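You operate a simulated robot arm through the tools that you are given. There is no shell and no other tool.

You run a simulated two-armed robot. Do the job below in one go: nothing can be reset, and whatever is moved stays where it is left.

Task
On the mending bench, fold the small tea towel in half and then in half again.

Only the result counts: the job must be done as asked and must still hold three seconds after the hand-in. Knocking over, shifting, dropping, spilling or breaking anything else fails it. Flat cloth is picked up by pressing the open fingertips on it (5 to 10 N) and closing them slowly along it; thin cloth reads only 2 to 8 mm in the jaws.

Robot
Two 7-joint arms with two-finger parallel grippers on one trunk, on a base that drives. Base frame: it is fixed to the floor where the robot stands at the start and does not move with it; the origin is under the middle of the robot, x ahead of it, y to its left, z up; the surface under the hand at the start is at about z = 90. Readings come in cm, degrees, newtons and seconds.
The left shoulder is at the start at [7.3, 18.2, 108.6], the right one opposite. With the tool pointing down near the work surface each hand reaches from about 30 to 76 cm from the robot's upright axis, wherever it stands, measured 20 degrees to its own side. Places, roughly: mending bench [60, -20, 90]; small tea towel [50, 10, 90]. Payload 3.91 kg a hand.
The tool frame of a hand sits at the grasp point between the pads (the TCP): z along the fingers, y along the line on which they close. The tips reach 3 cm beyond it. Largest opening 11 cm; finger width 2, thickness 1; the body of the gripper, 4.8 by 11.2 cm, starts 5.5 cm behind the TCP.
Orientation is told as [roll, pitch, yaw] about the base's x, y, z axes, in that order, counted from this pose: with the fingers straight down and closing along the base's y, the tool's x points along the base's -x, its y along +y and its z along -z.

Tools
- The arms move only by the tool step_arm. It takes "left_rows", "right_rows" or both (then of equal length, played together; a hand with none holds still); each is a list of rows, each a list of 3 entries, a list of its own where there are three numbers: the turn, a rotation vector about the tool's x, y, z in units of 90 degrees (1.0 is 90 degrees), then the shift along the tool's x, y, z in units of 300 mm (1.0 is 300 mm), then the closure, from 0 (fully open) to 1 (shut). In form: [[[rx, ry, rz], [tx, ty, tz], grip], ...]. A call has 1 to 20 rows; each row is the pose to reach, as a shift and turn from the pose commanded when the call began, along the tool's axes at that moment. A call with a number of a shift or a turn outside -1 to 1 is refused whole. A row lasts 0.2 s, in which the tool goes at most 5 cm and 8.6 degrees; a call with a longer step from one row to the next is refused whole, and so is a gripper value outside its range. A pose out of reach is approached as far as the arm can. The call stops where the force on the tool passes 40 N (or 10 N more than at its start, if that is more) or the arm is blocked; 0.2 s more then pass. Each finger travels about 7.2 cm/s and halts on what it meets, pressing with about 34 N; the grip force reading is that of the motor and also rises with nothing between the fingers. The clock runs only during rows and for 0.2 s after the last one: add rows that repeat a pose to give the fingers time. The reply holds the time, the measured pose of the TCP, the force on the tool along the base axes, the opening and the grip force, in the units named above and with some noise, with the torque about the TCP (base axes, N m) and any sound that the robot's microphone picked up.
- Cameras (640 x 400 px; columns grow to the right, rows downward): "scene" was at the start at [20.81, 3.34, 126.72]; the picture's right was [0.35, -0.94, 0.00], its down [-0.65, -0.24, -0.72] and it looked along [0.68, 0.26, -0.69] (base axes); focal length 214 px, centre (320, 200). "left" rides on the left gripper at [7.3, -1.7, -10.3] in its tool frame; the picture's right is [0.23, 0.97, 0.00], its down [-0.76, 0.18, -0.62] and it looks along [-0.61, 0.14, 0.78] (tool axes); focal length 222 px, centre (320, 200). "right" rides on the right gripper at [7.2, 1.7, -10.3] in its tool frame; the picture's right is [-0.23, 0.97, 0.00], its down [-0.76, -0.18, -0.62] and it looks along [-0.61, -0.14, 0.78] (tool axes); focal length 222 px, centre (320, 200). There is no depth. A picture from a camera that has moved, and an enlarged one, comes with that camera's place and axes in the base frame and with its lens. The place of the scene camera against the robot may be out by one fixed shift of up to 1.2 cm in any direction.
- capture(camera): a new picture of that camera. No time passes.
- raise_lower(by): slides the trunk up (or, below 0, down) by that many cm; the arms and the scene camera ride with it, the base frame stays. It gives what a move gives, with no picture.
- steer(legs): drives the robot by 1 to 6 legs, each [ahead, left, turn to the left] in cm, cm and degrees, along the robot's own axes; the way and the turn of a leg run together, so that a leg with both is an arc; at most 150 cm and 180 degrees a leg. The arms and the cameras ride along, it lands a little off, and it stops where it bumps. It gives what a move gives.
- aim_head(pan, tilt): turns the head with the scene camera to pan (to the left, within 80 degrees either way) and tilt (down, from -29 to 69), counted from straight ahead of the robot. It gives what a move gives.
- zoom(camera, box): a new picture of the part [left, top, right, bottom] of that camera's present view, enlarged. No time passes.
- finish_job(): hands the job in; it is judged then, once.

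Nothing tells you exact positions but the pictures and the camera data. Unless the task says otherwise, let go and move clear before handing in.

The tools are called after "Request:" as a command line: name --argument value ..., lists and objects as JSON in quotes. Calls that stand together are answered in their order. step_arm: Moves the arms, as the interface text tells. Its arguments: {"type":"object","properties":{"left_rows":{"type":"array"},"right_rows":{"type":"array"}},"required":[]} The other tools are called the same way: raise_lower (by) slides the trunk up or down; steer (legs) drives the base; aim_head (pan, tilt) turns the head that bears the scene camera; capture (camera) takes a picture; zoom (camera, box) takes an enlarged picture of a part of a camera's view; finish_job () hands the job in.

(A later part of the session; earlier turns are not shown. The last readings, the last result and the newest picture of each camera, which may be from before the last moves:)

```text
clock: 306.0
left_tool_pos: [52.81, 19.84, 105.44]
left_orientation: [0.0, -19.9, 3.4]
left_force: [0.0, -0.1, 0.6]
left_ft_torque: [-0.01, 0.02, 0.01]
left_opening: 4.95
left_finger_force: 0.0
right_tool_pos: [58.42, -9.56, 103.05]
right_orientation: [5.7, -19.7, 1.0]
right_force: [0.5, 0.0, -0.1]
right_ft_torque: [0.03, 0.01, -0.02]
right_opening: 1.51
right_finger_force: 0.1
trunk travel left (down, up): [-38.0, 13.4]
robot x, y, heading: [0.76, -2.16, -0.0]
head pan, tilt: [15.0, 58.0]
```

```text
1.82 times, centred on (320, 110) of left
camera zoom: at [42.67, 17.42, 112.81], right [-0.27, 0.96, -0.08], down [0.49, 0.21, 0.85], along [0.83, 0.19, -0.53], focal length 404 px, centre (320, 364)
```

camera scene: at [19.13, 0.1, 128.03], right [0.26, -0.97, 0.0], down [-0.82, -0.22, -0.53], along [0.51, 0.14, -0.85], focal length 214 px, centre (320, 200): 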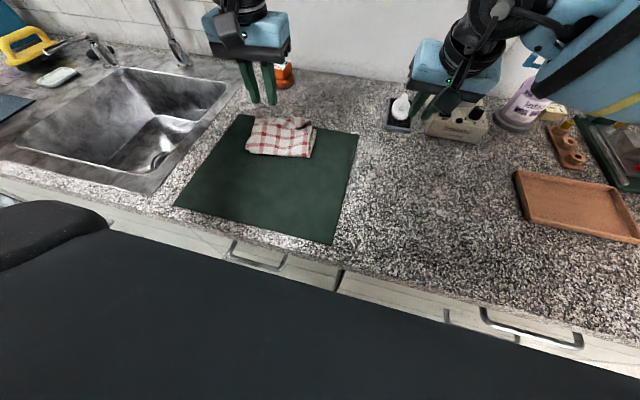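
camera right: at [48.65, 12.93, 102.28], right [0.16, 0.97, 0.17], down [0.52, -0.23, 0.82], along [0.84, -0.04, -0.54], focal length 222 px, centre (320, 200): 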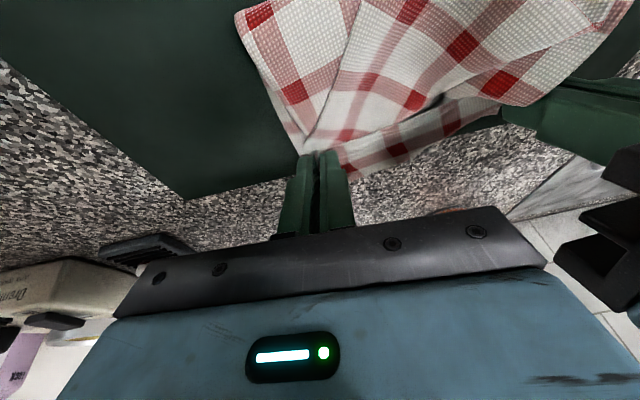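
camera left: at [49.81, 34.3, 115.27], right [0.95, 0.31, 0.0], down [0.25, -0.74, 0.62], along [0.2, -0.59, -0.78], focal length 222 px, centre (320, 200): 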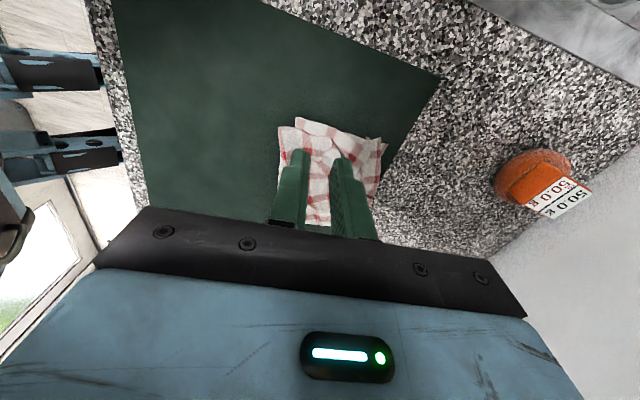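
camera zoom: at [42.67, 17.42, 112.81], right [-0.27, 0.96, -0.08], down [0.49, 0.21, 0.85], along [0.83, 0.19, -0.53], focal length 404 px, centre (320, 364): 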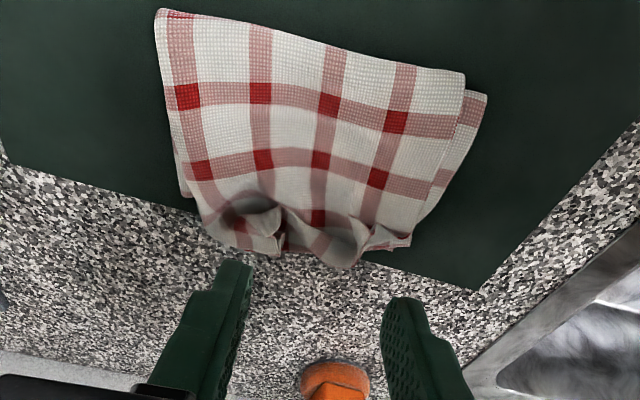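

The towel now looks well folded; only the far hem has small curls. I'll gently press those curls down with the open fingertips.

Request:
step_arm --left_rows '[[[0, 0, 0], [-0.05, -0.02, 0.02], 0.55], [[0, 0, 0], [-0.1, -0.0543, 0.06], 0.55], [[0, 0, 0], [-0.13, -0.0543, 0.12], 0.55], [[0, 0, 0], [-0.12, -0.0543, 0.18], 0.55], [[0, 0, 0], [-0.1, -0.0543, 0.24], 0.55], [[0, 0, 0], [-0.0857, -0.0543, 0.293], 0.55], [[0, 0, 0], [-0.073, -0.0543, 0.33], 0.55]]'

Request:
step_arm --left_rows '[[[0, 0, 0], [0.01, 0, 0.028], 0.55], [[0, 0, 0], [0.02, 0, 0.056], 0.55], [[0, 0, 0], [0.026, 0, 0.072], 0.55]]'

Request:
zoom --camera "left" --box '[120, 0, 480, 240]'

```text
clock: 307.6
left_tool_pos: [58.37, 18.46, 96.66]
left_orientation: [-0.1, -19.9, 3.3]
left_force: [0.6, -0.1, 0.7]
left_ft_torque: [-0.01, -0.05, -0.01]
left_opening: 4.94
left_finger_force: 0.1
right_tool_pos: [58.45, -9.79, 103.22]
right_orientation: [5.9, -19.6, 1.1]
right_force: [-0.4, -0.4, -0.7]
right_ft_torque: [-0.01, -0.01, 0.0]
right_opening: 1.55
right_finger_force: 0.1
trunk travel left (down, up): [-38.0, 13.4]
robot x, y, heading: [0.18, -2.01, -0.2]
head pan, tilt: [15.0, 58.0]
```

```text
clock: 308.4
left_tool_pos: [58.64, 18.66, 94.42]
left_orientation: [0.0, -19.9, 3.3]
left_force: [0.1, 0.1, -0.4]
left_ft_torque: [0.0, 0.01, -0.01]
left_opening: 4.95
left_finger_force: 0.2
right_tool_pos: [58.4, -9.64, 103.16]
right_orientation: [5.8, -19.7, 1.1]
right_force: [0.1, 0.0, -0.3]
right_ft_torque: [0.0, 0.01, -0.01]
right_opening: 1.54
right_finger_force: 0.0
trunk travel left (down, up): [-38.0, 13.4]
robot x, y, heading: [0.29, -2.45, -0.2]
head pan, tilt: [15.0, 58.0]
```

```text
1.67 times, centred on (300, 120) of left
camera zoom: at [48.32, 16.25, 101.73], right [-0.27, 0.96, -0.08], down [0.49, 0.21, 0.85], along [0.83, 0.19, -0.53], focal length 370 px, centre (353, 333)
```

zoom: 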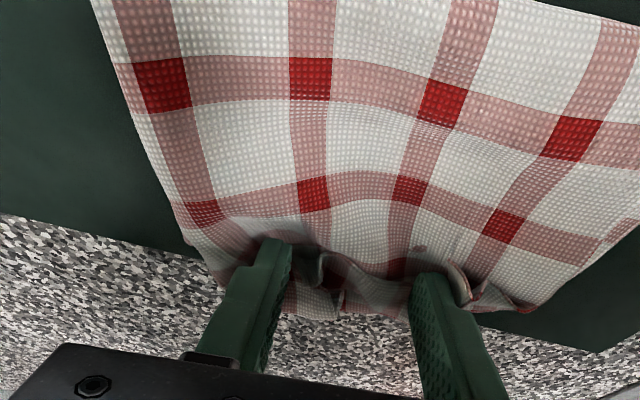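

Request:
step_arm --left_rows '[[[0, 0, 0], [0.003, 0, 0.009], 0.55], [[0, 0, 0], [0.006, 0, 0.018], 0.55], [[0, 0, 0], [0.006, 0, 0.018], 0.55], [[0, 0, 0], [0.006, 0, 0.018], 0.55]]'

Request:
step_arm --left_rows '[[[0, 0, 0], [-0.01, 0, -0.03], 0.55], [[0, 0, 0], [-0.03, 0, -0.09], 0.55], [[0, 0, 0], [-0.06, 0, -0.17], 0.55], [[0, 0, 0], [-0.04, 0.05, -0.26], 0.6], [[0, 0, 0], [0.04, 0.1, -0.32], 0.7], [[0, 0, 0], [0.14, 0.12, -0.32], 0.8]]'

Request:
zoom --camera "left" --box '[140, 0, 480, 230]'

Request:
zoom --camera "scene" --box '[250, 90, 340, 170]'

```text
clock: 309.4
left_tool_pos: [58.64, 18.73, 93.93]
left_orientation: [-0.1, -20.1, 3.4]
left_force: [-1.2, -1.7, 6.2]
left_ft_torque: [0.03, 0.03, -0.02]
left_opening: 4.91
left_finger_force: 0.2
right_tool_pos: [58.23, -9.67, 103.14]
right_orientation: [5.8, -19.8, 0.9]
right_force: [-0.9, 0.3, -0.5]
right_ft_torque: [0.0, -0.03, 0.02]
right_opening: 1.53
right_finger_force: 0.0
trunk travel left (down, up): [-38.0, 13.4]
robot x, y, heading: [0.56, -2.3, 0.1]
head pan, tilt: [15.0, 58.0]
```

```text
clock: 310.8
left_tool_pos: [51.52, 21.75, 101.59]
left_orientation: [-0.2, -20.0, 3.4]
left_force: [0.2, 0.1, 1.8]
left_ft_torque: [0.03, 0.02, -0.02]
left_opening: 2.18
left_finger_force: 0.0
right_tool_pos: [58.26, -9.59, 103.23]
right_orientation: [5.8, -19.8, 1.1]
right_force: [-0.4, -0.3, 0.4]
right_ft_torque: [0.05, -0.01, 0.02]
right_opening: 1.53
right_finger_force: 0.1
trunk travel left (down, up): [-38.0, 13.4]
robot x, y, heading: [0.43, -2.29, -0.1]
head pan, tilt: [15.0, 58.0]
```

```text
1.74 times, centred on (310, 115) of left
camera zoom: at [41.26, 19.39, 108.91], right [-0.27, 0.96, -0.08], down [0.49, 0.21, 0.85], along [0.83, 0.19, -0.53], focal length 386 px, centre (337, 348)
```

zoom: 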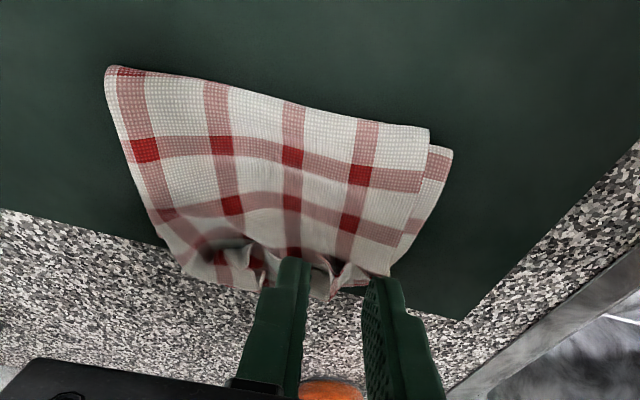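

```text
5.00 times, centred on (295, 130) of scene
camera zoom: at [19.12, 0.1, 128.03], right [0.26, -0.97, 0.0], down [-0.82, -0.22, -0.53], along [0.51, 0.14, -0.85], focal length 1072 px, centre (445, 550)
```

zoom: 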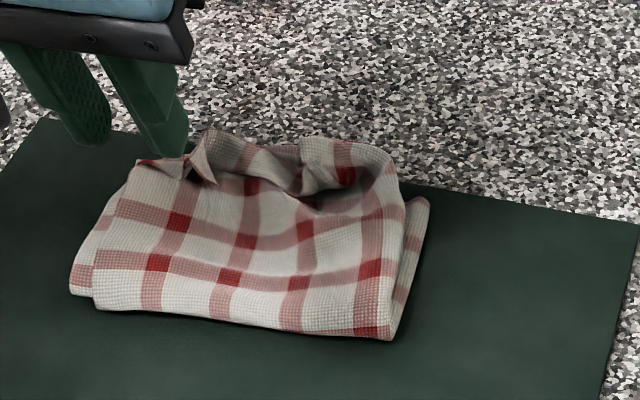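

Pressing alone springs back because there is still slack in the outer layer. I'll smooth it by pressing with both fingers of the turned left hand and spreading them apart, which draws the hem forward and the front fold back at once. First I'll shift the base and turn the hand.

Request:
steer --legs '[[0, -4.0, 0]]'

Request:
step_arm --left_rows '[[[0, 0.056, 0], [0.0, 0.03, -0.05], 0.8], [[0, 0.111, 0], [0, 0.06, -0.1], 0.8], [[0, 0.167, 0], [0, 0.09, -0.13], 0.8], [[0, 0.222, 0], [0, 0.12, -0.13], 0.8], [[0, 0.222, 0], [0, 0.13, -0.13], 0.8]]'

Request:
step_arm --left_rows '[[[0, 0, 0.085], [0, 0, 0], 0.8], [[0, 0, 0.17], [0, 0, 0], 0.8], [[0, 0, 0.255], [0, 0, 0], 0.8], [[0, 0, 0.34], [0, 0, 0], 0.8], [[0, 0, 0.425], [0, 0, 0], 0.8], [[0, 0, 0.51], [0, 0, 0], 0.8], [[0, 0, 0.595], [0, 0, 0], 0.75], [[0, 0, 0.68], [0, 0, 0], 0.7], [[0, 0, 0.765], [0, 0, 0], 0.65], [[0, 0, 0.85], [0, 0, 0], 0.6], [[0, 0, 0.93], [0, 0, 0], 0.6], [[0, 0, 0.98], [0, 0, 0], 0.6]]'

Request:
zoom --camera "left" --box '[180, 0, 520, 230]'

```text
clock: 311.9
left_tool_pos: [51.52, 17.66, 101.53]
left_orientation: [0.0, -19.9, 3.4]
left_force: [-0.5, -0.2, -0.5]
left_ft_torque: [0.02, 0.03, 0.0]
left_opening: 2.21
left_finger_force: 0.0
right_tool_pos: [58.37, -13.74, 103.01]
right_orientation: [5.7, -19.7, 1.1]
right_force: [-0.2, -0.8, 0.2]
right_ft_torque: [0.05, 0.01, 0.0]
right_opening: 1.54
right_finger_force: 0.1
trunk travel left (down, up): [-38.0, 13.4]
robot x, y, heading: [0.43, -6.27, 0.3]
head pan, tilt: [15.0, 58.0]
```

```text
clock: 313.1
left_tool_pos: [50.14, 21.58, 105.1]
left_orientation: [-0.1, 0.2, 3.4]
left_force: [0.3, 0.8, 0.6]
left_ft_torque: [0.01, 0.02, -0.01]
left_opening: 2.22
left_finger_force: 0.0
right_tool_pos: [58.46, -13.69, 103.07]
right_orientation: [5.7, -19.7, 1.1]
right_force: [0.4, 0.2, -0.2]
right_ft_torque: [0.0, -0.02, 0.0]
right_opening: 1.54
right_finger_force: 0.0
trunk travel left (down, up): [-38.0, 13.4]
robot x, y, heading: [0.17, -6.43, 0.1]
head pan, tilt: [15.0, 58.0]
```

```text
clock: 315.7
left_tool_pos: [50.06, 21.53, 105.29]
left_orientation: [-0.1, 0.0, -84.9]
left_force: [0.6, 0.0, -0.8]
left_ft_torque: [0.01, -0.01, 0.0]
left_opening: 4.38
left_finger_force: 0.1
right_tool_pos: [58.41, -13.6, 103.15]
right_orientation: [5.8, -19.8, 1.1]
right_force: [-0.1, 0.1, -0.1]
right_ft_torque: [-0.01, -0.01, -0.01]
right_opening: 1.53
right_finger_force: 0.1
trunk travel left (down, up): [-38.0, 13.4]
robot x, y, heading: [0.57, -5.79, -0.4]
head pan, tilt: [15.0, 58.0]
```

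```text
1.74 times, centred on (350, 115) of left
camera zoom: at [47.71, 28.57, 115.6], right [0.95, 0.31, 0.0], down [0.24, -0.74, 0.62], along [0.19, -0.59, -0.78], focal length 386 px, centre (268, 348)
```

zoom: 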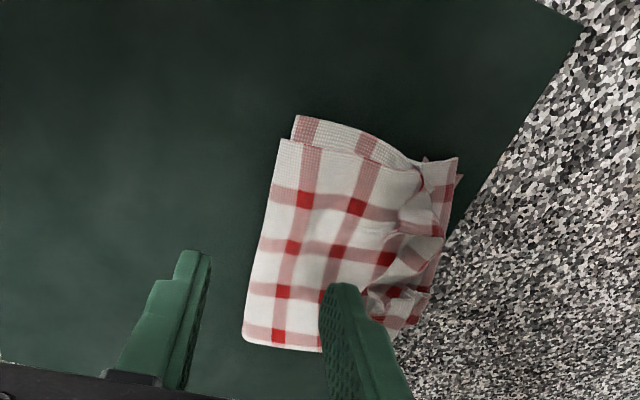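

Request:
step_arm --left_rows '[[[0, 0, 0], [-0.02, 0.06, 0], 0.55], [[0, 0, 0], [-0.04, 0.12, 0.04], 0.5], [[0, 0, 0], [-0.067, 0.18, 0.1], 0.473], [[0, 0, 0], [-0.067, 0.191, 0.17], 0.473], [[0, 0, 0], [-0.067, 0.191, 0.24], 0.473], [[0, 0, 0], [-0.067, 0.191, 0.31], 0.473], [[0, 0, 0], [-0.067, 0.191, 0.345], 0.473]]'

Request:
zoom --camera "left" --box '[160, 0, 500, 240]'

Request:
step_arm --left_rows '[[[0, 0, 0], [0, 0, 0.01], 0.473], [[0, 0, 0], [0, 0, 0.018], 0.473], [[0, 0, 0], [0, 0, 0.018], 0.473]]'

```text
clock: 317.3
left_tool_pos: [55.82, 19.95, 94.76]
left_orientation: [0.0, 0.1, -84.8]
left_force: [-0.2, 0.5, 0.8]
left_ft_torque: [0.0, -0.01, 0.03]
left_opening: 5.82
left_finger_force: 0.1
right_tool_pos: [58.4, -13.71, 103.12]
right_orientation: [5.8, -19.7, 1.0]
right_force: [0.6, 0.2, 0.1]
right_ft_torque: [-0.01, 0.01, 0.03]
right_opening: 1.51
right_finger_force: 0.0
trunk travel left (down, up): [-38.0, 13.4]
robot x, y, heading: [0.38, -6.08, 0.0]
head pan, tilt: [15.0, 58.0]
```

```text
1.67 times, centred on (330, 120) of left
camera zoom: at [53.51, 27.02, 105.15], right [0.95, 0.31, 0.0], down [0.25, -0.74, 0.62], along [0.2, -0.59, -0.78], focal length 370 px, centre (303, 333)
```

zoom: 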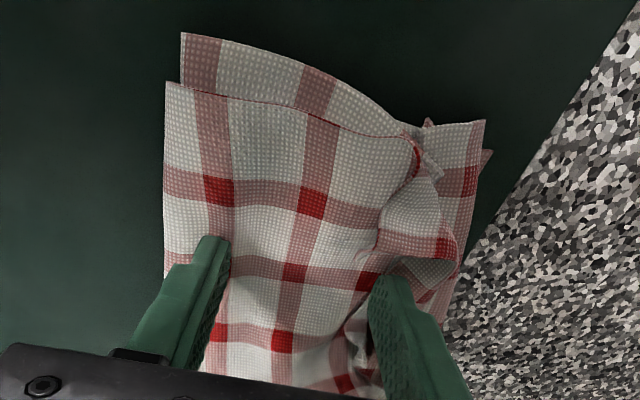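

```text
clock: 318.1
left_tool_pos: [55.83, 20.07, 94.41]
left_orientation: [-0.1, 0.0, -84.8]
left_force: [-0.4, 0.8, 0.4]
left_ft_torque: [-0.02, -0.02, 0.02]
left_opening: 5.81
left_finger_force: 0.1
right_tool_pos: [58.4, -13.72, 103.11]
right_orientation: [5.8, -19.8, 1.2]
right_force: [0.3, -1.2, -0.1]
right_ft_torque: [0.01, 0.04, -0.01]
right_opening: 1.54
right_finger_force: 0.0
trunk travel left (down, up): [-38.0, 13.4]
robot x, y, heading: [0.49, -6.05, -0.1]
head pan, tilt: [15.0, 58.0]
```

Request:
step_arm --left_rows '[[[0, 0, 0], [0, 0, 0.008], 0.473], [[0, 0, 0], [0, 0, 0.014], 0.473], [[0, 0, 0], [0, 0, 0.014], 0.473]]'

Request:
step_arm --left_rows '[[[0, 0, 0], [0, 0, 0.005], 0.473], [[0, 0, 0], [0, 0, 0.008], 0.473], [[0, 0, 0], [0, 0, 0.008], 0.473]]'

```text
clock: 318.9
left_tool_pos: [55.8, 20.06, 93.86]
left_orientation: [0.0, -0.1, -84.8]
left_force: [0.8, -0.2, 3.3]
left_ft_torque: [0.03, -0.09, 0.01]
left_opening: 5.86
left_finger_force: 0.4
right_tool_pos: [58.34, -13.67, 103.03]
right_orientation: [5.8, -19.7, 1.1]
right_force: [0.2, -0.9, 0.1]
right_ft_torque: [-0.03, -0.01, -0.01]
right_opening: 1.54
right_finger_force: 0.0
trunk travel left (down, up): [-38.0, 13.4]
robot x, y, heading: [0.61, -6.28, -0.1]
head pan, tilt: [15.0, 58.0]
```

```text
clock: 319.7
left_tool_pos: [55.79, 19.97, 93.79]
left_orientation: [0.0, -0.1, -84.7]
left_force: [2.2, 3.0, 11.3]
left_ft_torque: [0.11, -0.4, 0.07]
left_opening: 5.88
left_finger_force: 0.7
right_tool_pos: [58.24, -13.7, 103.05]
right_orientation: [5.8, -19.9, 1.1]
right_force: [0.6, 0.5, 0.1]
right_ft_torque: [-0.03, -0.01, 0.03]
right_opening: 1.53
right_finger_force: 0.1
trunk travel left (down, up): [-38.0, 13.4]
robot x, y, heading: [0.53, -6.27, -0.1]
head pan, tilt: [15.0, 58.0]
```

Request:
step_arm --left_rows '[[[-0.02, 0, 0], [0, 0, -0.001], 0.473], [[-0.035, 0, 0], [0, 0, -0.001], 0.473], [[-0.035, 0, 0], [0, 0, 0.001], 0.45], [[-0.035, 0, 0], [0, 0, 0.001], 0.41], [[-0.035, 0, 0], [0, 0, 0.001], 0.37], [[-0.035, 0, 0], [0, 0, 0.001], 0.33], [[-0.035, 0, 0], [0, 0, 0.001], 0.29], [[-0.035, 0, 0], [0, 0, 0.001], 0.25], [[-0.035, 0, 0], [0, 0, 0.001], 0.21], [[-0.035, 0, 0], [0, 0, 0.001], 0.17], [[-0.035, 0, 0], [0, 0, 0.001], 0.13]]'

Request:
zoom --camera "left" --box '[120, 0, 540, 240]'

```text
clock: 322.1
left_tool_pos: [55.84, 19.86, 94.0]
left_orientation: [3.3, -0.1, -84.7]
left_force: [13.4, 0.7, 32.8]
left_ft_torque: [-0.07, 1.13, -0.04]
left_opening: 8.82
left_finger_force: 0.0
right_tool_pos: [58.35, -13.82, 103.12]
right_orientation: [5.8, -19.8, 1.1]
right_force: [0.8, -0.1, 0.1]
right_ft_torque: [0.03, -0.02, 0.0]
right_opening: 1.53
right_finger_force: 0.1
trunk travel left (down, up): [-38.0, 13.4]
robot x, y, heading: [0.39, -6.25, 0.5]
head pan, tilt: [15.0, 58.0]
```

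```text
1.52 times, centred on (330, 120) of left
camera zoom: at [52.91, 26.8, 104.21], right [0.95, 0.31, 0.06], down [0.21, -0.74, 0.63], along [0.24, -0.59, -0.77], focal length 338 px, centre (305, 322)
```

zoom: 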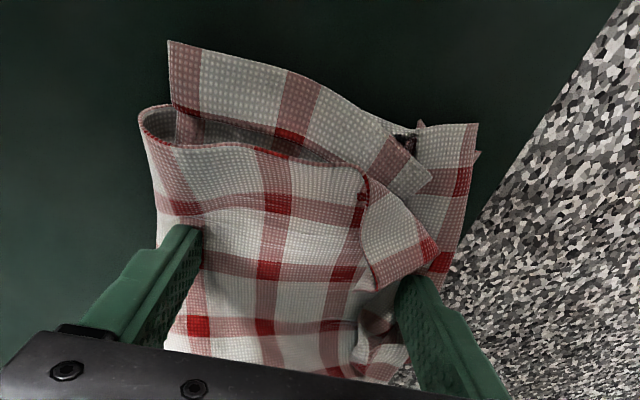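

Request:
step_arm --left_rows '[[[0.0, 0, 0], [0, 0, -0.03], 0.13], [[0.01, 0, 0], [0, 0, -0.09], 0.13], [[0.02, 0, 0], [0, 0, -0.17], 0.13], [[0.035, 0, 0], [0.05, 0, -0.26], 0.2], [[0.035, 0, 0], [0.15, -0.05, -0.33], 0.4], [[0.035, 0, 0], [0.28, -0.1, -0.36], 0.6]]'

Request:
zoom --camera "scene" --box '[250, 90, 350, 180]'

Request:
zoom --camera "left" --box '[240, 20, 480, 220]'

```text
clock: 323.5
left_tool_pos: [51.86, 27.9, 104.34]
left_orientation: [-0.1, 0.0, -84.8]
left_force: [0.5, 0.0, 0.0]
left_ft_torque: [0.0, 0.01, -0.01]
left_opening: 4.39
left_finger_force: 0.1
right_tool_pos: [58.34, -13.52, 103.09]
right_orientation: [5.6, -19.8, 1.1]
right_force: [0.6, -0.5, -0.3]
right_ft_torque: [0.0, -0.02, 0.0]
right_opening: 1.56
right_finger_force: 0.0
trunk travel left (down, up): [-38.0, 13.4]
robot x, y, heading: [0.31, -5.88, -0.2]
head pan, tilt: [15.0, 58.0]
```

```text
4.44 times, centred on (300, 135) of scene
camera zoom: at [19.09, -3.83, 128.03], right [0.26, -0.97, 0.0], down [-0.82, -0.22, -0.53], along [0.51, 0.14, -0.85], focal length 953 px, centre (409, 489)
```

zoom: 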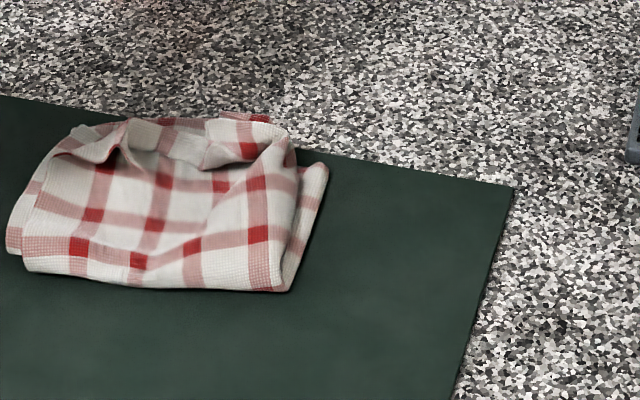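

```text
2.00 times, centred on (360, 120) of left
camera zoom: at [49.54, 34.93, 114.81], right [0.95, 0.31, 0.0], down [0.25, -0.74, 0.62], along [0.19, -0.59, -0.78], focal length 444 px, centre (240, 360)
```

zoom: 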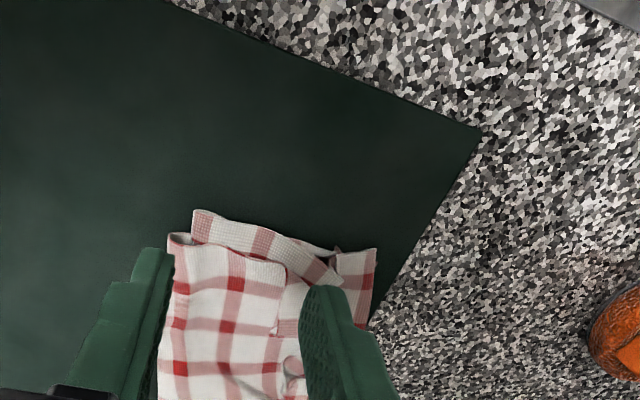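

Request:
aim_head --pan 25 --tilt 50

Request:
capture --camera "scene"

Request:
zoom --camera "scene" --box '[270, 110, 370, 190]'

```text
clock: 324.2
left_tool_pos: [51.91, 27.73, 104.39]
left_orientation: [-0.1, 0.0, -84.8]
left_force: [0.1, -0.4, -0.3]
left_ft_torque: [-0.01, -0.02, -0.01]
left_opening: 4.44
left_finger_force: 0.1
right_tool_pos: [58.32, -13.6, 103.08]
right_orientation: [5.8, -19.7, 1.1]
right_force: [0.8, -0.4, -0.5]
right_ft_torque: [0.01, -0.01, -0.02]
right_opening: 1.54
right_finger_force: 0.1
trunk travel left (down, up): [-38.0, 13.4]
robot x, y, heading: [0.29, -5.95, 0.1]
head pan, tilt: [25.0, 50.0]
```

```text
taken
camera scene: at [19.49, -2.48, 129.04], right [0.42, -0.91, 0.0], down [-0.69, -0.32, -0.64], along [0.58, 0.27, -0.77], focal length 214 px, centre (320, 200)
```

scene: 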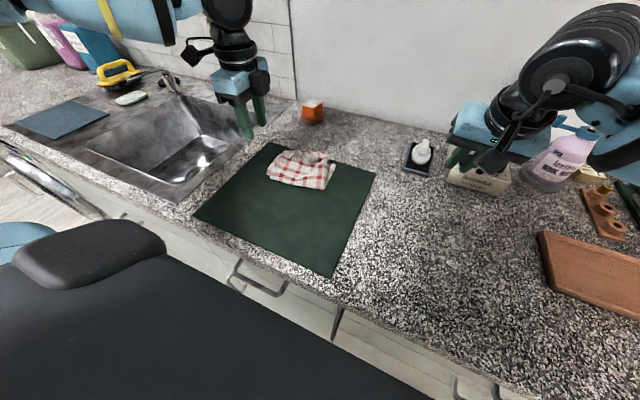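

```text
5.00 times, centred on (320, 150) of scene
camera zoom: at [19.49, -2.48, 129.04], right [0.42, -0.91, 0.0], down [-0.69, -0.32, -0.64], along [0.58, 0.27, -0.77], focal length 1072 px, centre (320, 450)
```

zoom: 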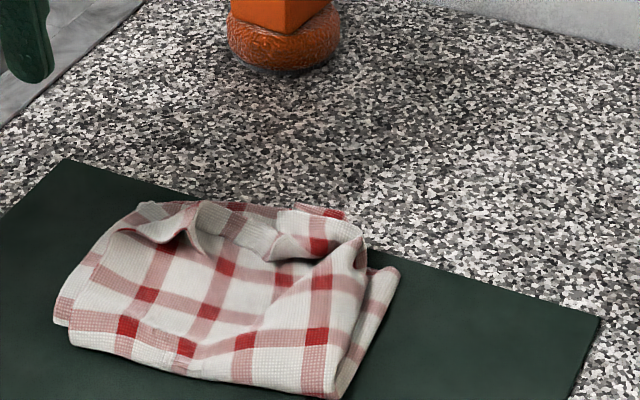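

The hem margin is still folded back along the far edge. I'll turn the left hand forward again with the fingers tilted low like a scoop, and sweep the margin forward so it unrolls.

Request:
step_arm --left_rows '[[[0, 0, -0.085], [0, 0, 0], 0.6], [[0, 0, -0.17], [0, 0, 0], 0.6], [[0, 0, -0.255], [0, 0, 0], 0.6], [[0, 0, -0.34], [0, 0, 0], 0.6], [[0, 0, -0.425], [0, 0, 0], 0.6], [[0, 0, -0.51], [0, 0, 0], 0.6], [[0, 0, -0.595], [0, 0, 0], 0.6], [[0, 0, -0.68], [0, 0, 0], 0.6], [[0, 0, -0.765], [0, 0, 0], 0.6], [[0, 0, -0.85], [0, 0, 0], 0.6], [[0, 0, -0.93], [0, 0, 0], 0.6], [[0, 0, -0.98], [0, 0, 0], 0.6]]'

Request:
step_arm --left_rows '[[[0, -0.06, 0], [0.0, -0.05, 0], 0.57], [[0, -0.12, 0], [0, -0.1, 0], 0.55], [[0, -0.18, 0], [0, -0.15, 0], 0.55], [[0, -0.24, 0], [0, -0.2, 0], 0.55], [[0, -0.3, 0], [0, -0.24, 0.0], 0.55], [[0, -0.333, 0], [0, -0.26, 0.0], 0.55]]'

Request:
zoom --camera "left" --box '[140, 0, 500, 230]'

```text
clock: 326.8
left_tool_pos: [51.5, 28.16, 104.2]
left_orientation: [-0.1, 0.1, 3.5]
left_force: [0.1, -0.2, 1.0]
left_ft_torque: [-0.01, -0.01, -0.01]
left_opening: 4.41
left_finger_force: 0.0
right_tool_pos: [58.5, -13.69, 103.14]
right_orientation: [5.8, -19.7, 1.1]
right_force: [-0.1, -0.4, -0.4]
right_ft_torque: [-0.02, 0.02, -0.04]
right_opening: 1.54
right_finger_force: 0.0
trunk travel left (down, up): [-38.0, 13.4]
robot x, y, heading: [0.51, -6.39, -0.1]
head pan, tilt: [25.0, 50.0]
```

```text
clock: 328.2
left_tool_pos: [51.83, 20.39, 104.25]
left_orientation: [-0.1, -30.0, 3.3]
left_force: [-0.1, 0.3, 0.1]
left_ft_torque: [0.0, 0.0, -0.01]
left_opening: 4.97
left_finger_force: 0.0
right_tool_pos: [58.43, -13.63, 103.25]
right_orientation: [5.8, -19.7, 1.1]
right_force: [0.2, -1.5, 0.5]
right_ft_torque: [0.01, -0.01, 0.01]
right_opening: 1.54
right_finger_force: 0.0
trunk travel left (down, up): [-38.0, 13.4]
robot x, y, heading: [0.46, -6.19, 0.0]
head pan, tilt: [25.0, 50.0]
```

```text
1.74 times, centred on (320, 115) of left
camera zoom: at [40.59, 17.92, 109.62], right [-0.25, 0.96, -0.11], down [0.34, 0.2, 0.92], along [0.91, 0.19, -0.37], focal length 386 px, centre (320, 348)
```

zoom: 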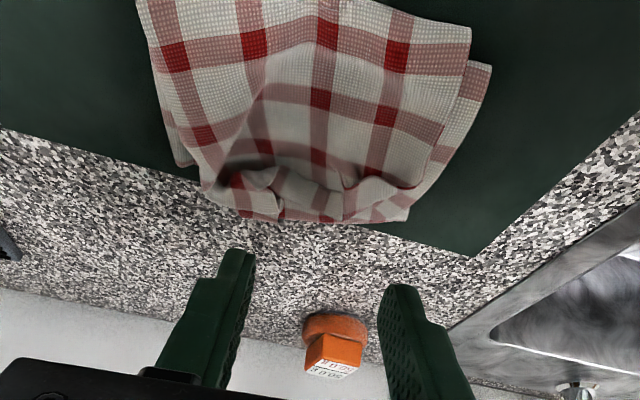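

Request:
step_arm --left_rows '[[[0, 0, 0], [0.01, 0, 0.05], 0.55], [[0, 0, 0], [0.025, 0, 0.1], 0.55], [[0, 0, 0], [0.04, 0, 0.15], 0.55], [[0, 0, 0], [0.055, 0, 0.2], 0.55], [[0, 0, 0], [0.07, 0, 0.25], 0.55], [[0, 0, 0], [0.089, -0.001, 0.301], 0.55]]'

Request:
zoom --camera "left" --box '[140, 0, 500, 240]'

```text
clock: 329.6
left_tool_pos: [54.29, 20.37, 95.06]
left_orientation: [0.0, -30.0, 3.5]
left_force: [-0.2, 0.3, -0.3]
left_ft_torque: [0.01, -0.01, -0.01]
left_opening: 4.95
left_finger_force: 0.0
right_tool_pos: [58.44, -13.68, 103.09]
right_orientation: [5.8, -19.7, 1.1]
right_force: [0.3, 0.4, 0.4]
right_ft_torque: [-0.01, -0.01, 0.03]
right_opening: 1.57
right_finger_force: 0.1
trunk travel left (down, up): [-38.0, 13.4]
robot x, y, heading: [0.66, -6.14, 0.0]
head pan, tilt: [25.0, 50.0]
```

```text
1.67 times, centred on (320, 120) of left
camera zoom: at [42.98, 17.95, 100.51], right [-0.25, 0.96, -0.11], down [0.34, 0.2, 0.92], along [0.91, 0.2, -0.38], focal length 370 px, centre (320, 333)
```

zoom: 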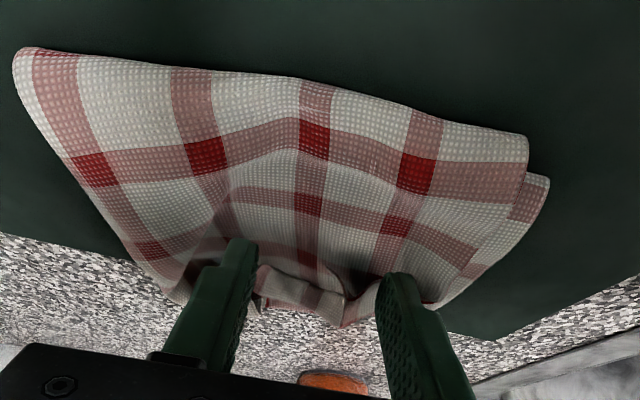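

Request:
step_arm --left_rows '[[[0, 0, 0], [-0.032, -0.002, 0.0166], 0.55], [[0, 0, 0], [-0.064, -0.004, 0.033], 0.55], [[0, 0, 0], [-0.096, -0.006, 0.05], 0.55], [[0, 0, 0], [-0.128, -0.008, 0.066], 0.55], [[0, 0, 0], [-0.16, -0.0105, 0.083], 0.55], [[0, 0, 0], [-0.192, -0.0126, 0.0995], 0.55]]'

Request:
zoom --camera "left" --box '[100, 0, 540, 240]'

Request:
zoom --camera "scene" --box '[250, 90, 370, 190]'

```text
clock: 331.0
left_tool_pos: [60.89, 20.3, 95.29]
left_orientation: [0.0, -29.9, 3.5]
left_force: [-0.2, 0.4, -0.1]
left_ft_torque: [0.01, -0.03, 0.01]
left_opening: 4.96
left_finger_force: 0.0
right_tool_pos: [58.47, -13.7, 103.08]
right_orientation: [5.8, -19.7, 1.1]
right_force: [0.6, 0.6, 0.0]
right_ft_torque: [0.0, -0.01, 0.03]
right_opening: 1.53
right_finger_force: 0.0
trunk travel left (down, up): [-38.0, 13.4]
robot x, y, heading: [0.27, -6.3, -0.1]
head pan, tilt: [25.0, 50.0]
```

```text
1.45 times, centred on (320, 120) of left
camera zoom: at [49.51, 17.94, 100.69], right [-0.25, 0.96, -0.11], down [0.34, 0.2, 0.92], along [0.91, 0.2, -0.38], focal length 323 px, centre (320, 316)
```

zoom: 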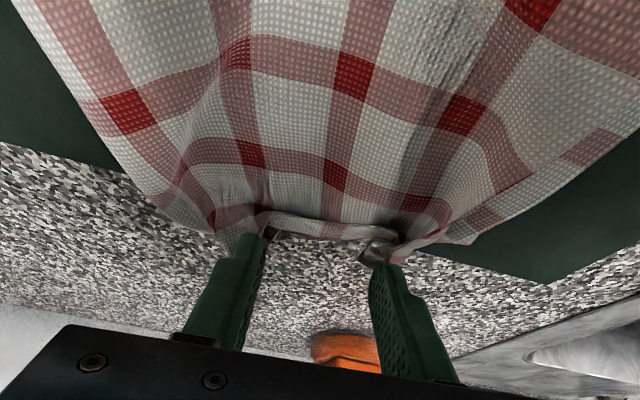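

```text
4.00 times, centred on (310, 140) of scene
camera zoom: at [19.51, -2.47, 129.04], right [0.42, -0.91, 0.0], down [-0.69, -0.32, -0.64], along [0.58, 0.27, -0.77], focal length 858 px, centre (360, 440)
```

zoom: 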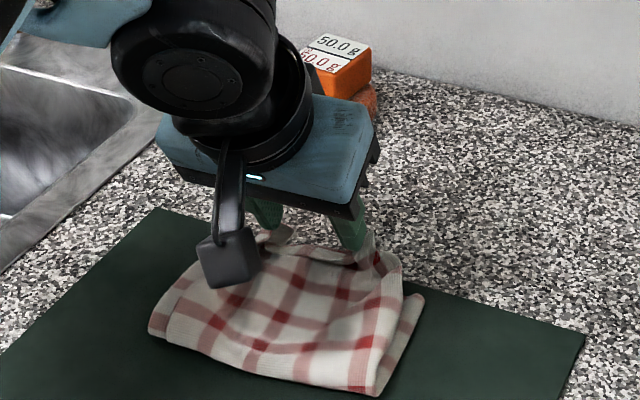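

Request:
step_arm --left_rows '[[[0, 0, 0], [0.01, 0, 0.017], 0.55], [[0, 0, 0], [0.02, 0, 0.035], 0.55], [[0, 0, 0], [0.025, 0, 0.043], 0.55], [[0, 0, 0], [0.025, 0, 0.043], 0.55]]'

Request:
zoom --camera "left" --box '[100, 0, 540, 240]'

```text
clock: 332.0
left_tool_pos: [60.72, 20.41, 93.98]
left_orientation: [-0.1, -30.1, 3.4]
left_force: [1.4, -1.4, 8.8]
left_ft_torque: [0.05, -0.16, -0.04]
left_opening: 4.97
left_finger_force: 0.0
right_tool_pos: [58.29, -13.67, 103.1]
right_orientation: [5.8, -19.7, 1.1]
right_force: [-0.1, 1.0, -0.1]
right_ft_torque: [0.01, -0.01, -0.01]
right_opening: 1.54
right_finger_force: 0.1
trunk travel left (down, up): [-38.0, 13.4]
robot x, y, heading: [0.39, -5.76, -0.2]
head pan, tilt: [25.0, 50.0]
```

```text
1.45 times, centred on (320, 120) of left
camera zoom: at [49.34, 17.92, 99.32], right [-0.25, 0.96, -0.12], down [0.34, 0.2, 0.92], along [0.91, 0.19, -0.37], focal length 323 px, centre (320, 316)
```

zoom: 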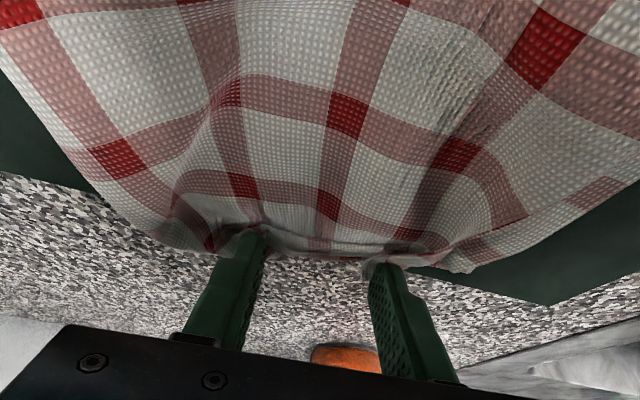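

Request:
step_arm --left_rows '[[[0, 0, 0], [-0.012, 0, -0.02], 0.55], [[0, 0, 0], [-0.03, 0, -0.055], 0.55], [[0, 0, 0], [-0.06, 0, -0.11], 0.55], [[0, 0, 0], [-0.06, 0, -0.2], 0.55], [[0, 0, 0], [0.0, 0.05, -0.28], 0.55], [[0, 0, 0], [0.08, 0.12, -0.3], 0.55], [[0, 0, 0], [0.18, 0.2, -0.3], 0.55], [[0, 0, 0], [0.28, 0.28, -0.28], 0.55]]'

Request:
zoom --camera "scene" --box '[260, 110, 360, 190]'

Request:
capture --camera "left"

```text
clock: 333.8
left_tool_pos: [48.67, 28.12, 96.74]
left_orientation: [0.0, -30.1, 3.4]
left_force: [0.1, -0.4, 0.8]
left_ft_torque: [-0.01, -0.01, -0.01]
left_opening: 4.95
left_finger_force: 0.0
right_tool_pos: [58.47, -13.57, 103.13]
right_orientation: [5.7, -19.8, 1.1]
right_force: [-0.5, 0.3, 0.3]
right_ft_torque: [0.0, 0.04, -0.01]
right_opening: 1.54
right_finger_force: 0.0
trunk travel left (down, up): [-38.0, 13.4]
robot x, y, heading: [0.15, -6.34, -0.2]
head pan, tilt: [25.0, 50.0]
```

```text
5.00 times, centred on (310, 150) of scene
camera zoom: at [19.44, -2.36, 129.04], right [0.42, -0.91, 0.0], down [-0.69, -0.32, -0.64], along [0.58, 0.27, -0.77], focal length 1072 px, centre (370, 450)
```

zoom: 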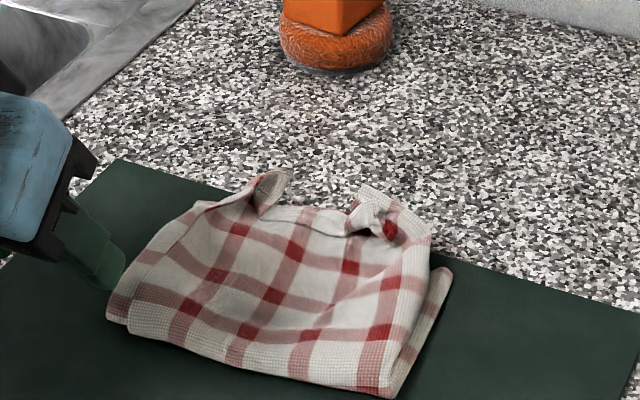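

```text
taken
camera left: at [37.3, 25.78, 102.15], right [-0.25, 0.96, -0.12], down [0.34, 0.2, 0.92], along [0.91, 0.19, -0.37], focal length 222 px, centre (320, 200)
```

left: 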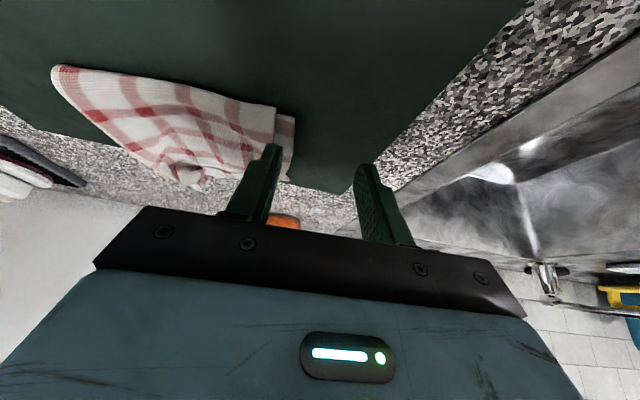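

That unrolled the hem nicely; only small curls remain at the two far corners. I'll lift the hand and do the same gentle sweep at the far-right corner.

Request:
step_arm --left_rows '[[[0, 0, 0], [-0.08, 0.0, -0.1], 0.55], [[0, 0, 0], [-0.16, 0, -0.2], 0.55], [[0, 0, 0], [-0.2, -0.1, -0.22], 0.6], [[0, 0, 0], [-0.2, -0.22, -0.22], 0.65], [[0, 0, 0], [-0.2, -0.34, -0.22], 0.7], [[0, 0, 0], [-0.2, -0.42, -0.22], 0.7]]'

Request:
zoom --camera "left" --box '[140, 0, 500, 230]'

Request:
zoom --camera "scene" --box '[270, 120, 350, 190]'

```text
clock: 335.2
left_tool_pos: [51.36, 15.76, 105.76]
left_orientation: [-0.1, -29.9, 3.4]
left_force: [0.0, 0.1, 0.3]
left_ft_torque: [0.03, -0.01, -0.03]
left_opening: 3.31
left_finger_force: 0.0
right_tool_pos: [58.44, -13.62, 103.04]
right_orientation: [5.8, -19.8, 1.1]
right_force: [-0.4, -0.5, -0.2]
right_ft_torque: [-0.02, 0.01, -0.03]
right_opening: 1.58
right_finger_force: 0.1
trunk travel left (down, up): [-38.0, 13.4]
robot x, y, heading: [0.45, -5.83, -0.2]
head pan, tilt: [25.0, 50.0]
```

```text
1.74 times, centred on (320, 115) of left
camera zoom: at [40.08, 13.32, 111.23], right [-0.25, 0.96, -0.11], down [0.34, 0.2, 0.92], along [0.91, 0.2, -0.38], focal length 386 px, centre (320, 348)
```

zoom: 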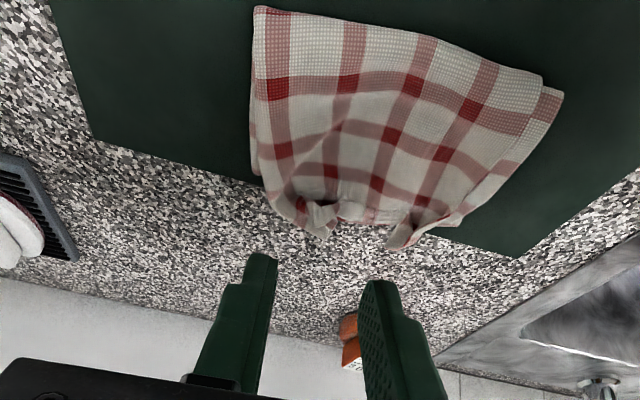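

```text
5.71 times, centred on (310, 155) of scene
camera zoom: at [19.5, -2.53, 129.04], right [0.42, -0.91, 0.0], down [-0.69, -0.32, -0.64], along [0.58, 0.27, -0.77], focal length 1226 px, centre (377, 457)
```

zoom: 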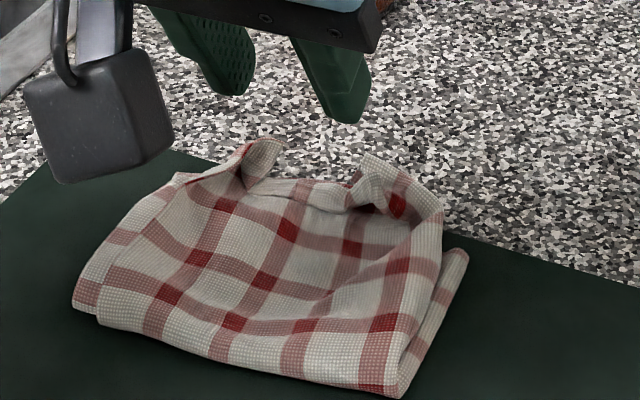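

Request:
step_arm --left_rows '[[[0, 0, 0], [0.0, -0.01, 0.06], 0.7], [[0, 0, 0], [0.01, -0.02, 0.13], 0.7], [[0, 0, 0], [0.02, -0.025, 0.2], 0.7], [[0, 0, 0], [0.03, -0.025, 0.27], 0.7], [[0, 0, 0], [0.045, -0.025, 0.33], 0.7], [[0, 0, 0], [0.058, -0.025, 0.371], 0.7]]'

Request:
zoom --camera "left" --box '[140, 0, 500, 240]'

```text
clock: 336.6
left_tool_pos: [55.59, 15.21, 95.09]
left_orientation: [-0.1, -29.9, 3.4]
left_force: [-0.3, 0.0, 0.5]
left_ft_torque: [-0.04, 0.0, 0.0]
left_opening: 3.29
left_finger_force: 0.0
right_tool_pos: [58.45, -13.62, 103.06]
right_orientation: [5.9, -19.6, 1.1]
right_force: [-0.2, -0.6, 0.1]
right_ft_torque: [-0.03, 0.01, 0.02]
right_opening: 1.52
right_finger_force: 0.0
trunk travel left (down, up): [-38.0, 13.4]
robot x, y, heading: [0.46, -6.31, 0.1]
head pan, tilt: [25.0, 50.0]
```

```text
1.67 times, centred on (320, 120) of left
camera zoom: at [44.2, 12.82, 100.51], right [-0.25, 0.96, -0.11], down [0.34, 0.2, 0.92], along [0.91, 0.2, -0.38], focal length 370 px, centre (320, 333)
```

zoom: 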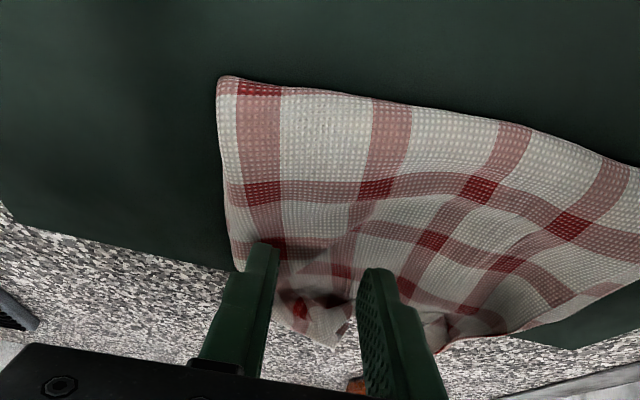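

Request:
step_arm --left_rows '[[[0, 0, 0], [-0.03, 0, -0.06], 0.7], [[0, 0, 0], [-0.02, 0, -0.08], 0.85], [[0, 0, 0], [-0.0, 0, -0.08], 1.0], [[0, 0, 0], [0.01, 0, -0.05], 1.0], [[0, 0, 0], [0.01, 0.0, -0.01], 1.0], [[0, 0, 0], [-0.02, -0.002, 0.005], 1.0], [[0, 0, 0], [-0.05, -0.004, 0.022], 1.0], [[0, 0, 0], [-0.08, -0.006, 0.04], 1.0], [[0, 0, 0], [-0.11, -0.008, 0.057], 1.0], [[0, 0, 0], [-0.14, -0.01, 0.075], 1.0], [[0, 0, 0], [-0.155, -0.011, 0.083], 1.0]]'

Request:
zoom --camera "left" --box '[140, 0, 500, 240]'

Request:
step_arm --left_rows '[[[0, 0, 0], [0.01, 0, 0.017], 1.0], [[0, 0, 0], [0.02, 0, 0.035], 1.0], [[0, 0, 0], [0.024, 0, 0.041], 1.0], [[0, 0, 0], [0.024, 0, 0.041], 1.0]]'

```text
clock: 339.0
left_tool_pos: [60.75, 15.04, 95.32]
left_orientation: [0.0, -29.9, 3.4]
left_force: [-0.1, 0.5, 0.3]
left_ft_torque: [-0.02, 0.04, -0.02]
left_opening: 0.0
left_finger_force: 34.4
right_tool_pos: [58.31, -13.69, 103.04]
right_orientation: [5.8, -19.8, 1.1]
right_force: [1.0, 0.5, 0.1]
right_ft_torque: [0.02, 0.02, -0.01]
right_opening: 1.53
right_finger_force: 0.1
trunk travel left (down, up): [-38.0, 13.4]
robot x, y, heading: [0.31, -6.42, 0.2]
head pan, tilt: [25.0, 50.0]
```

```text
1.67 times, centred on (320, 120) of left
camera zoom: at [49.32, 12.64, 100.8], right [-0.25, 0.96, -0.11], down [0.34, 0.2, 0.92], along [0.91, 0.2, -0.38], focal length 370 px, centre (320, 333)
```

zoom: 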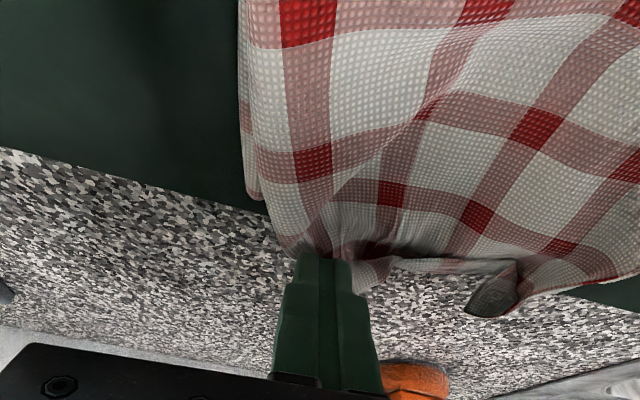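

```text
clock: 340.0
left_tool_pos: [60.81, 15.09, 93.89]
left_orientation: [-0.1, -29.9, 3.4]
left_force: [-0.9, 0.4, 0.9]
left_ft_torque: [0.01, 0.0, -0.03]
left_opening: 0.01
left_finger_force: 34.2
right_tool_pos: [58.34, -13.82, 103.15]
right_orientation: [5.8, -19.7, 1.1]
right_force: [0.2, 0.4, -0.1]
right_ft_torque: [0.02, -0.01, 0.03]
right_opening: 1.53
right_finger_force: 0.1
trunk travel left (down, up): [-38.0, 13.4]
robot x, y, heading: [0.29, -6.02, 0.1]
head pan, tilt: [25.0, 50.0]
```

Request:
step_arm --left_rows '[[[0, 0, 0], [0.003, 0, 0.006], 1.0], [[0, 0, 0], [0.003, 0, 0.006], 1.0], [[0, 0, 0], [-0.02, 0, -0.035], 1.0], [[0, 0, 0], [-0.06, 0, -0.1], 1.0], [[0, 0, 0], [-0.08, 0.05, -0.16], 1.0], [[0, 0, 0], [-0.08, 0.15, -0.18], 1.0], [[0, 0, 0], [-0.06, 0.25, -0.16], 1.0], [[0, 0, 0], [-0.04, 0.31, -0.12], 1.0]]'

Request:
zoom --camera "left" --box '[140, 0, 500, 240]'

Request:
zoom --camera "scene" --box '[260, 110, 360, 190]'

```text
clock: 341.8
left_tool_pos: [59.57, 24.47, 97.73]
left_orientation: [-0.1, -29.9, 3.3]
left_force: [-0.4, -1.0, -0.5]
left_ft_torque: [-0.01, -0.02, 0.0]
left_opening: 0.02
left_finger_force: 34.0
right_tool_pos: [58.46, -13.66, 103.1]
right_orientation: [5.8, -19.7, 1.2]
right_force: [0.2, 0.5, 0.1]
right_ft_torque: [0.02, 0.01, 0.0]
right_opening: 1.57
right_finger_force: 0.0
trunk travel left (down, up): [-38.0, 13.4]
robot x, y, heading: [0.4, -6.2, 0.1]
head pan, tilt: [25.0, 50.0]
```

```text
1.67 times, centred on (320, 120) of left
camera zoom: at [48.2, 22.15, 103.06], right [-0.25, 0.96, -0.11], down [0.34, 0.2, 0.92], along [0.91, 0.19, -0.38], focal length 370 px, centre (320, 333)
```

zoom: 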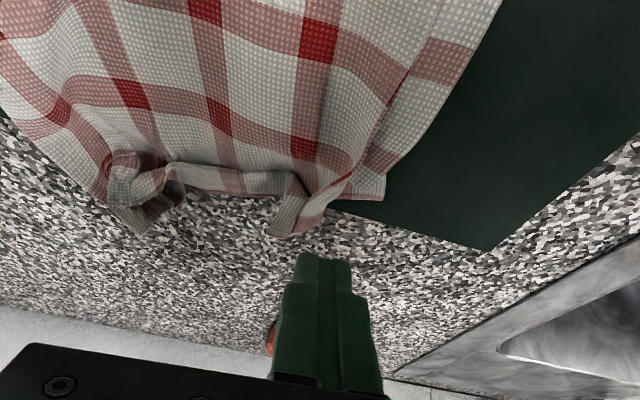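

```text
5.00 times, centred on (310, 150) of scene
camera zoom: at [19.49, -2.43, 129.04], right [0.42, -0.91, 0.0], down [-0.69, -0.32, -0.64], along [0.58, 0.27, -0.77], focal length 1072 px, centre (370, 450)
```

zoom: 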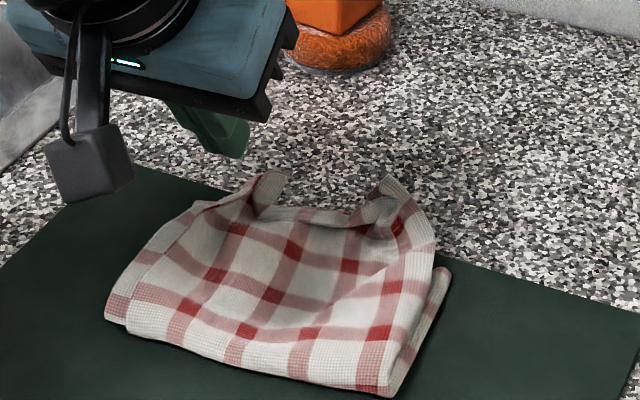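

The towel is now neatly quartered with the mat and other items undisturbed. The outer corner is curled up about 4 cm right of the far-left corner, so I'll pinch that little curl and lay it out to the left.

Request:
step_arm --left_rows '[[[0, 0, 0], [0.0, -0.02, 0.0], 0.85], [[0, 0, 0], [0.0, -0.045, 0.0], 0.7], [[0, 0, 0], [0.01, -0.045, 0.02], 0.7], [[0, 0, 0], [0.02, -0.045, 0.045], 0.7], [[0, 0, 0], [0.03, -0.045, 0.06], 0.7]]'

Request:
zoom --camera "left" --box '[180, 60, 460, 240]'

```text
clock: 343.0
left_tool_pos: [59.72, 23.11, 95.56]
left_orientation: [-0.2, -29.9, 3.5]
left_force: [0.3, -0.6, -1.0]
left_ft_torque: [0.02, -0.03, -0.01]
left_opening: 3.27
left_finger_force: 0.0
right_tool_pos: [58.49, -13.67, 103.02]
right_orientation: [5.8, -19.7, 1.0]
right_force: [0.0, 0.8, 0.8]
right_ft_torque: [0.01, -0.02, 0.0]
right_opening: 1.53
right_finger_force: 0.0
trunk travel left (down, up): [-38.0, 13.4]
robot x, y, heading: [0.26, -6.28, -0.0]
head pan, tilt: [25.0, 50.0]
```

```text
2.22 times, centred on (320, 150) of left
camera zoom: at [48.37, 20.69, 100.99], right [-0.25, 0.96, -0.11], down [0.34, 0.2, 0.92], along [0.91, 0.2, -0.38], focal length 494 px, centre (320, 311)
```

zoom: 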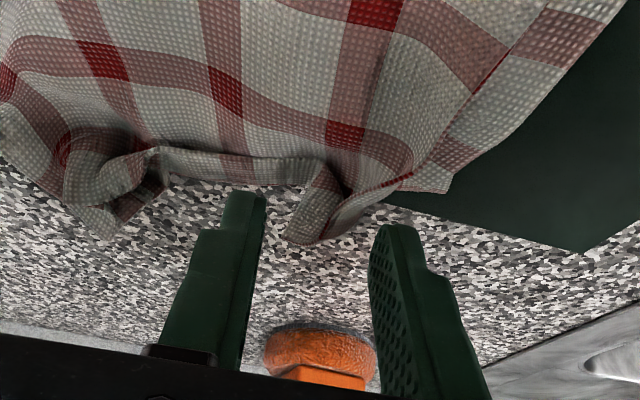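

Request:
step_arm --left_rows '[[[0, 0, 0], [0.008, 0, 0.012], 0.7], [[0, 0, 0], [0.014, 0, 0.022], 0.7], [[0, 0, 0], [0.014, 0, 0.022], 0.78], [[0, 0, 0], [0.014, 0, 0.022], 0.84], [[0, 0, 0], [0.014, 0, 0.022], 0.9], [[0, 0, 0], [0.014, 0, 0.022], 0.95], [[0, 0, 0], [0.014, 0, 0.022], 1.0], [[0, 0, 0], [0.014, 0, 0.022], 1.0], [[0, 0, 0], [0.014, 0, 0.022], 1.0]]'

Request:
zoom --camera "left" --box '[180, 60, 460, 240]'

```text
clock: 345.0
left_tool_pos: [59.58, 22.98, 94.85]
left_orientation: [0.0, -29.9, 3.5]
left_force: [0.6, 0.4, 0.1]
left_ft_torque: [-0.01, 0.0, -0.05]
left_opening: 0.18
left_finger_force: 33.7
right_tool_pos: [58.47, -13.55, 103.19]
right_orientation: [5.8, -19.7, 1.1]
right_force: [0.1, -0.6, 0.6]
right_ft_torque: [0.05, 0.01, -0.01]
right_opening: 1.52
right_finger_force: 0.1
trunk travel left (down, up): [-38.0, 13.4]
robot x, y, heading: [0.3, -6.29, -0.2]
head pan, tilt: [25.0, 50.0]
```

```text
2.22 times, centred on (320, 150) of left
camera zoom: at [48.26, 20.56, 100.29], right [-0.25, 0.96, -0.11], down [0.34, 0.2, 0.92], along [0.91, 0.2, -0.38], focal length 494 px, centre (320, 311)
```

zoom: 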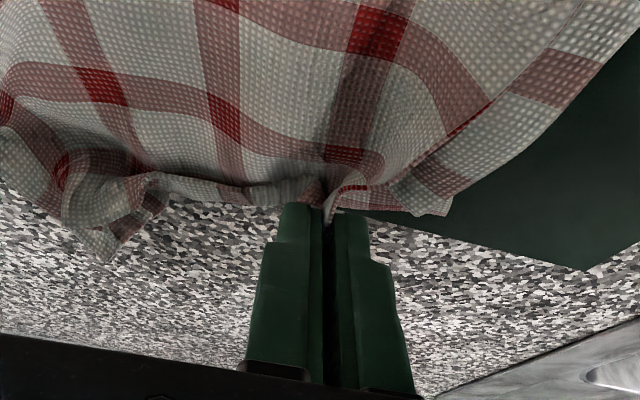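

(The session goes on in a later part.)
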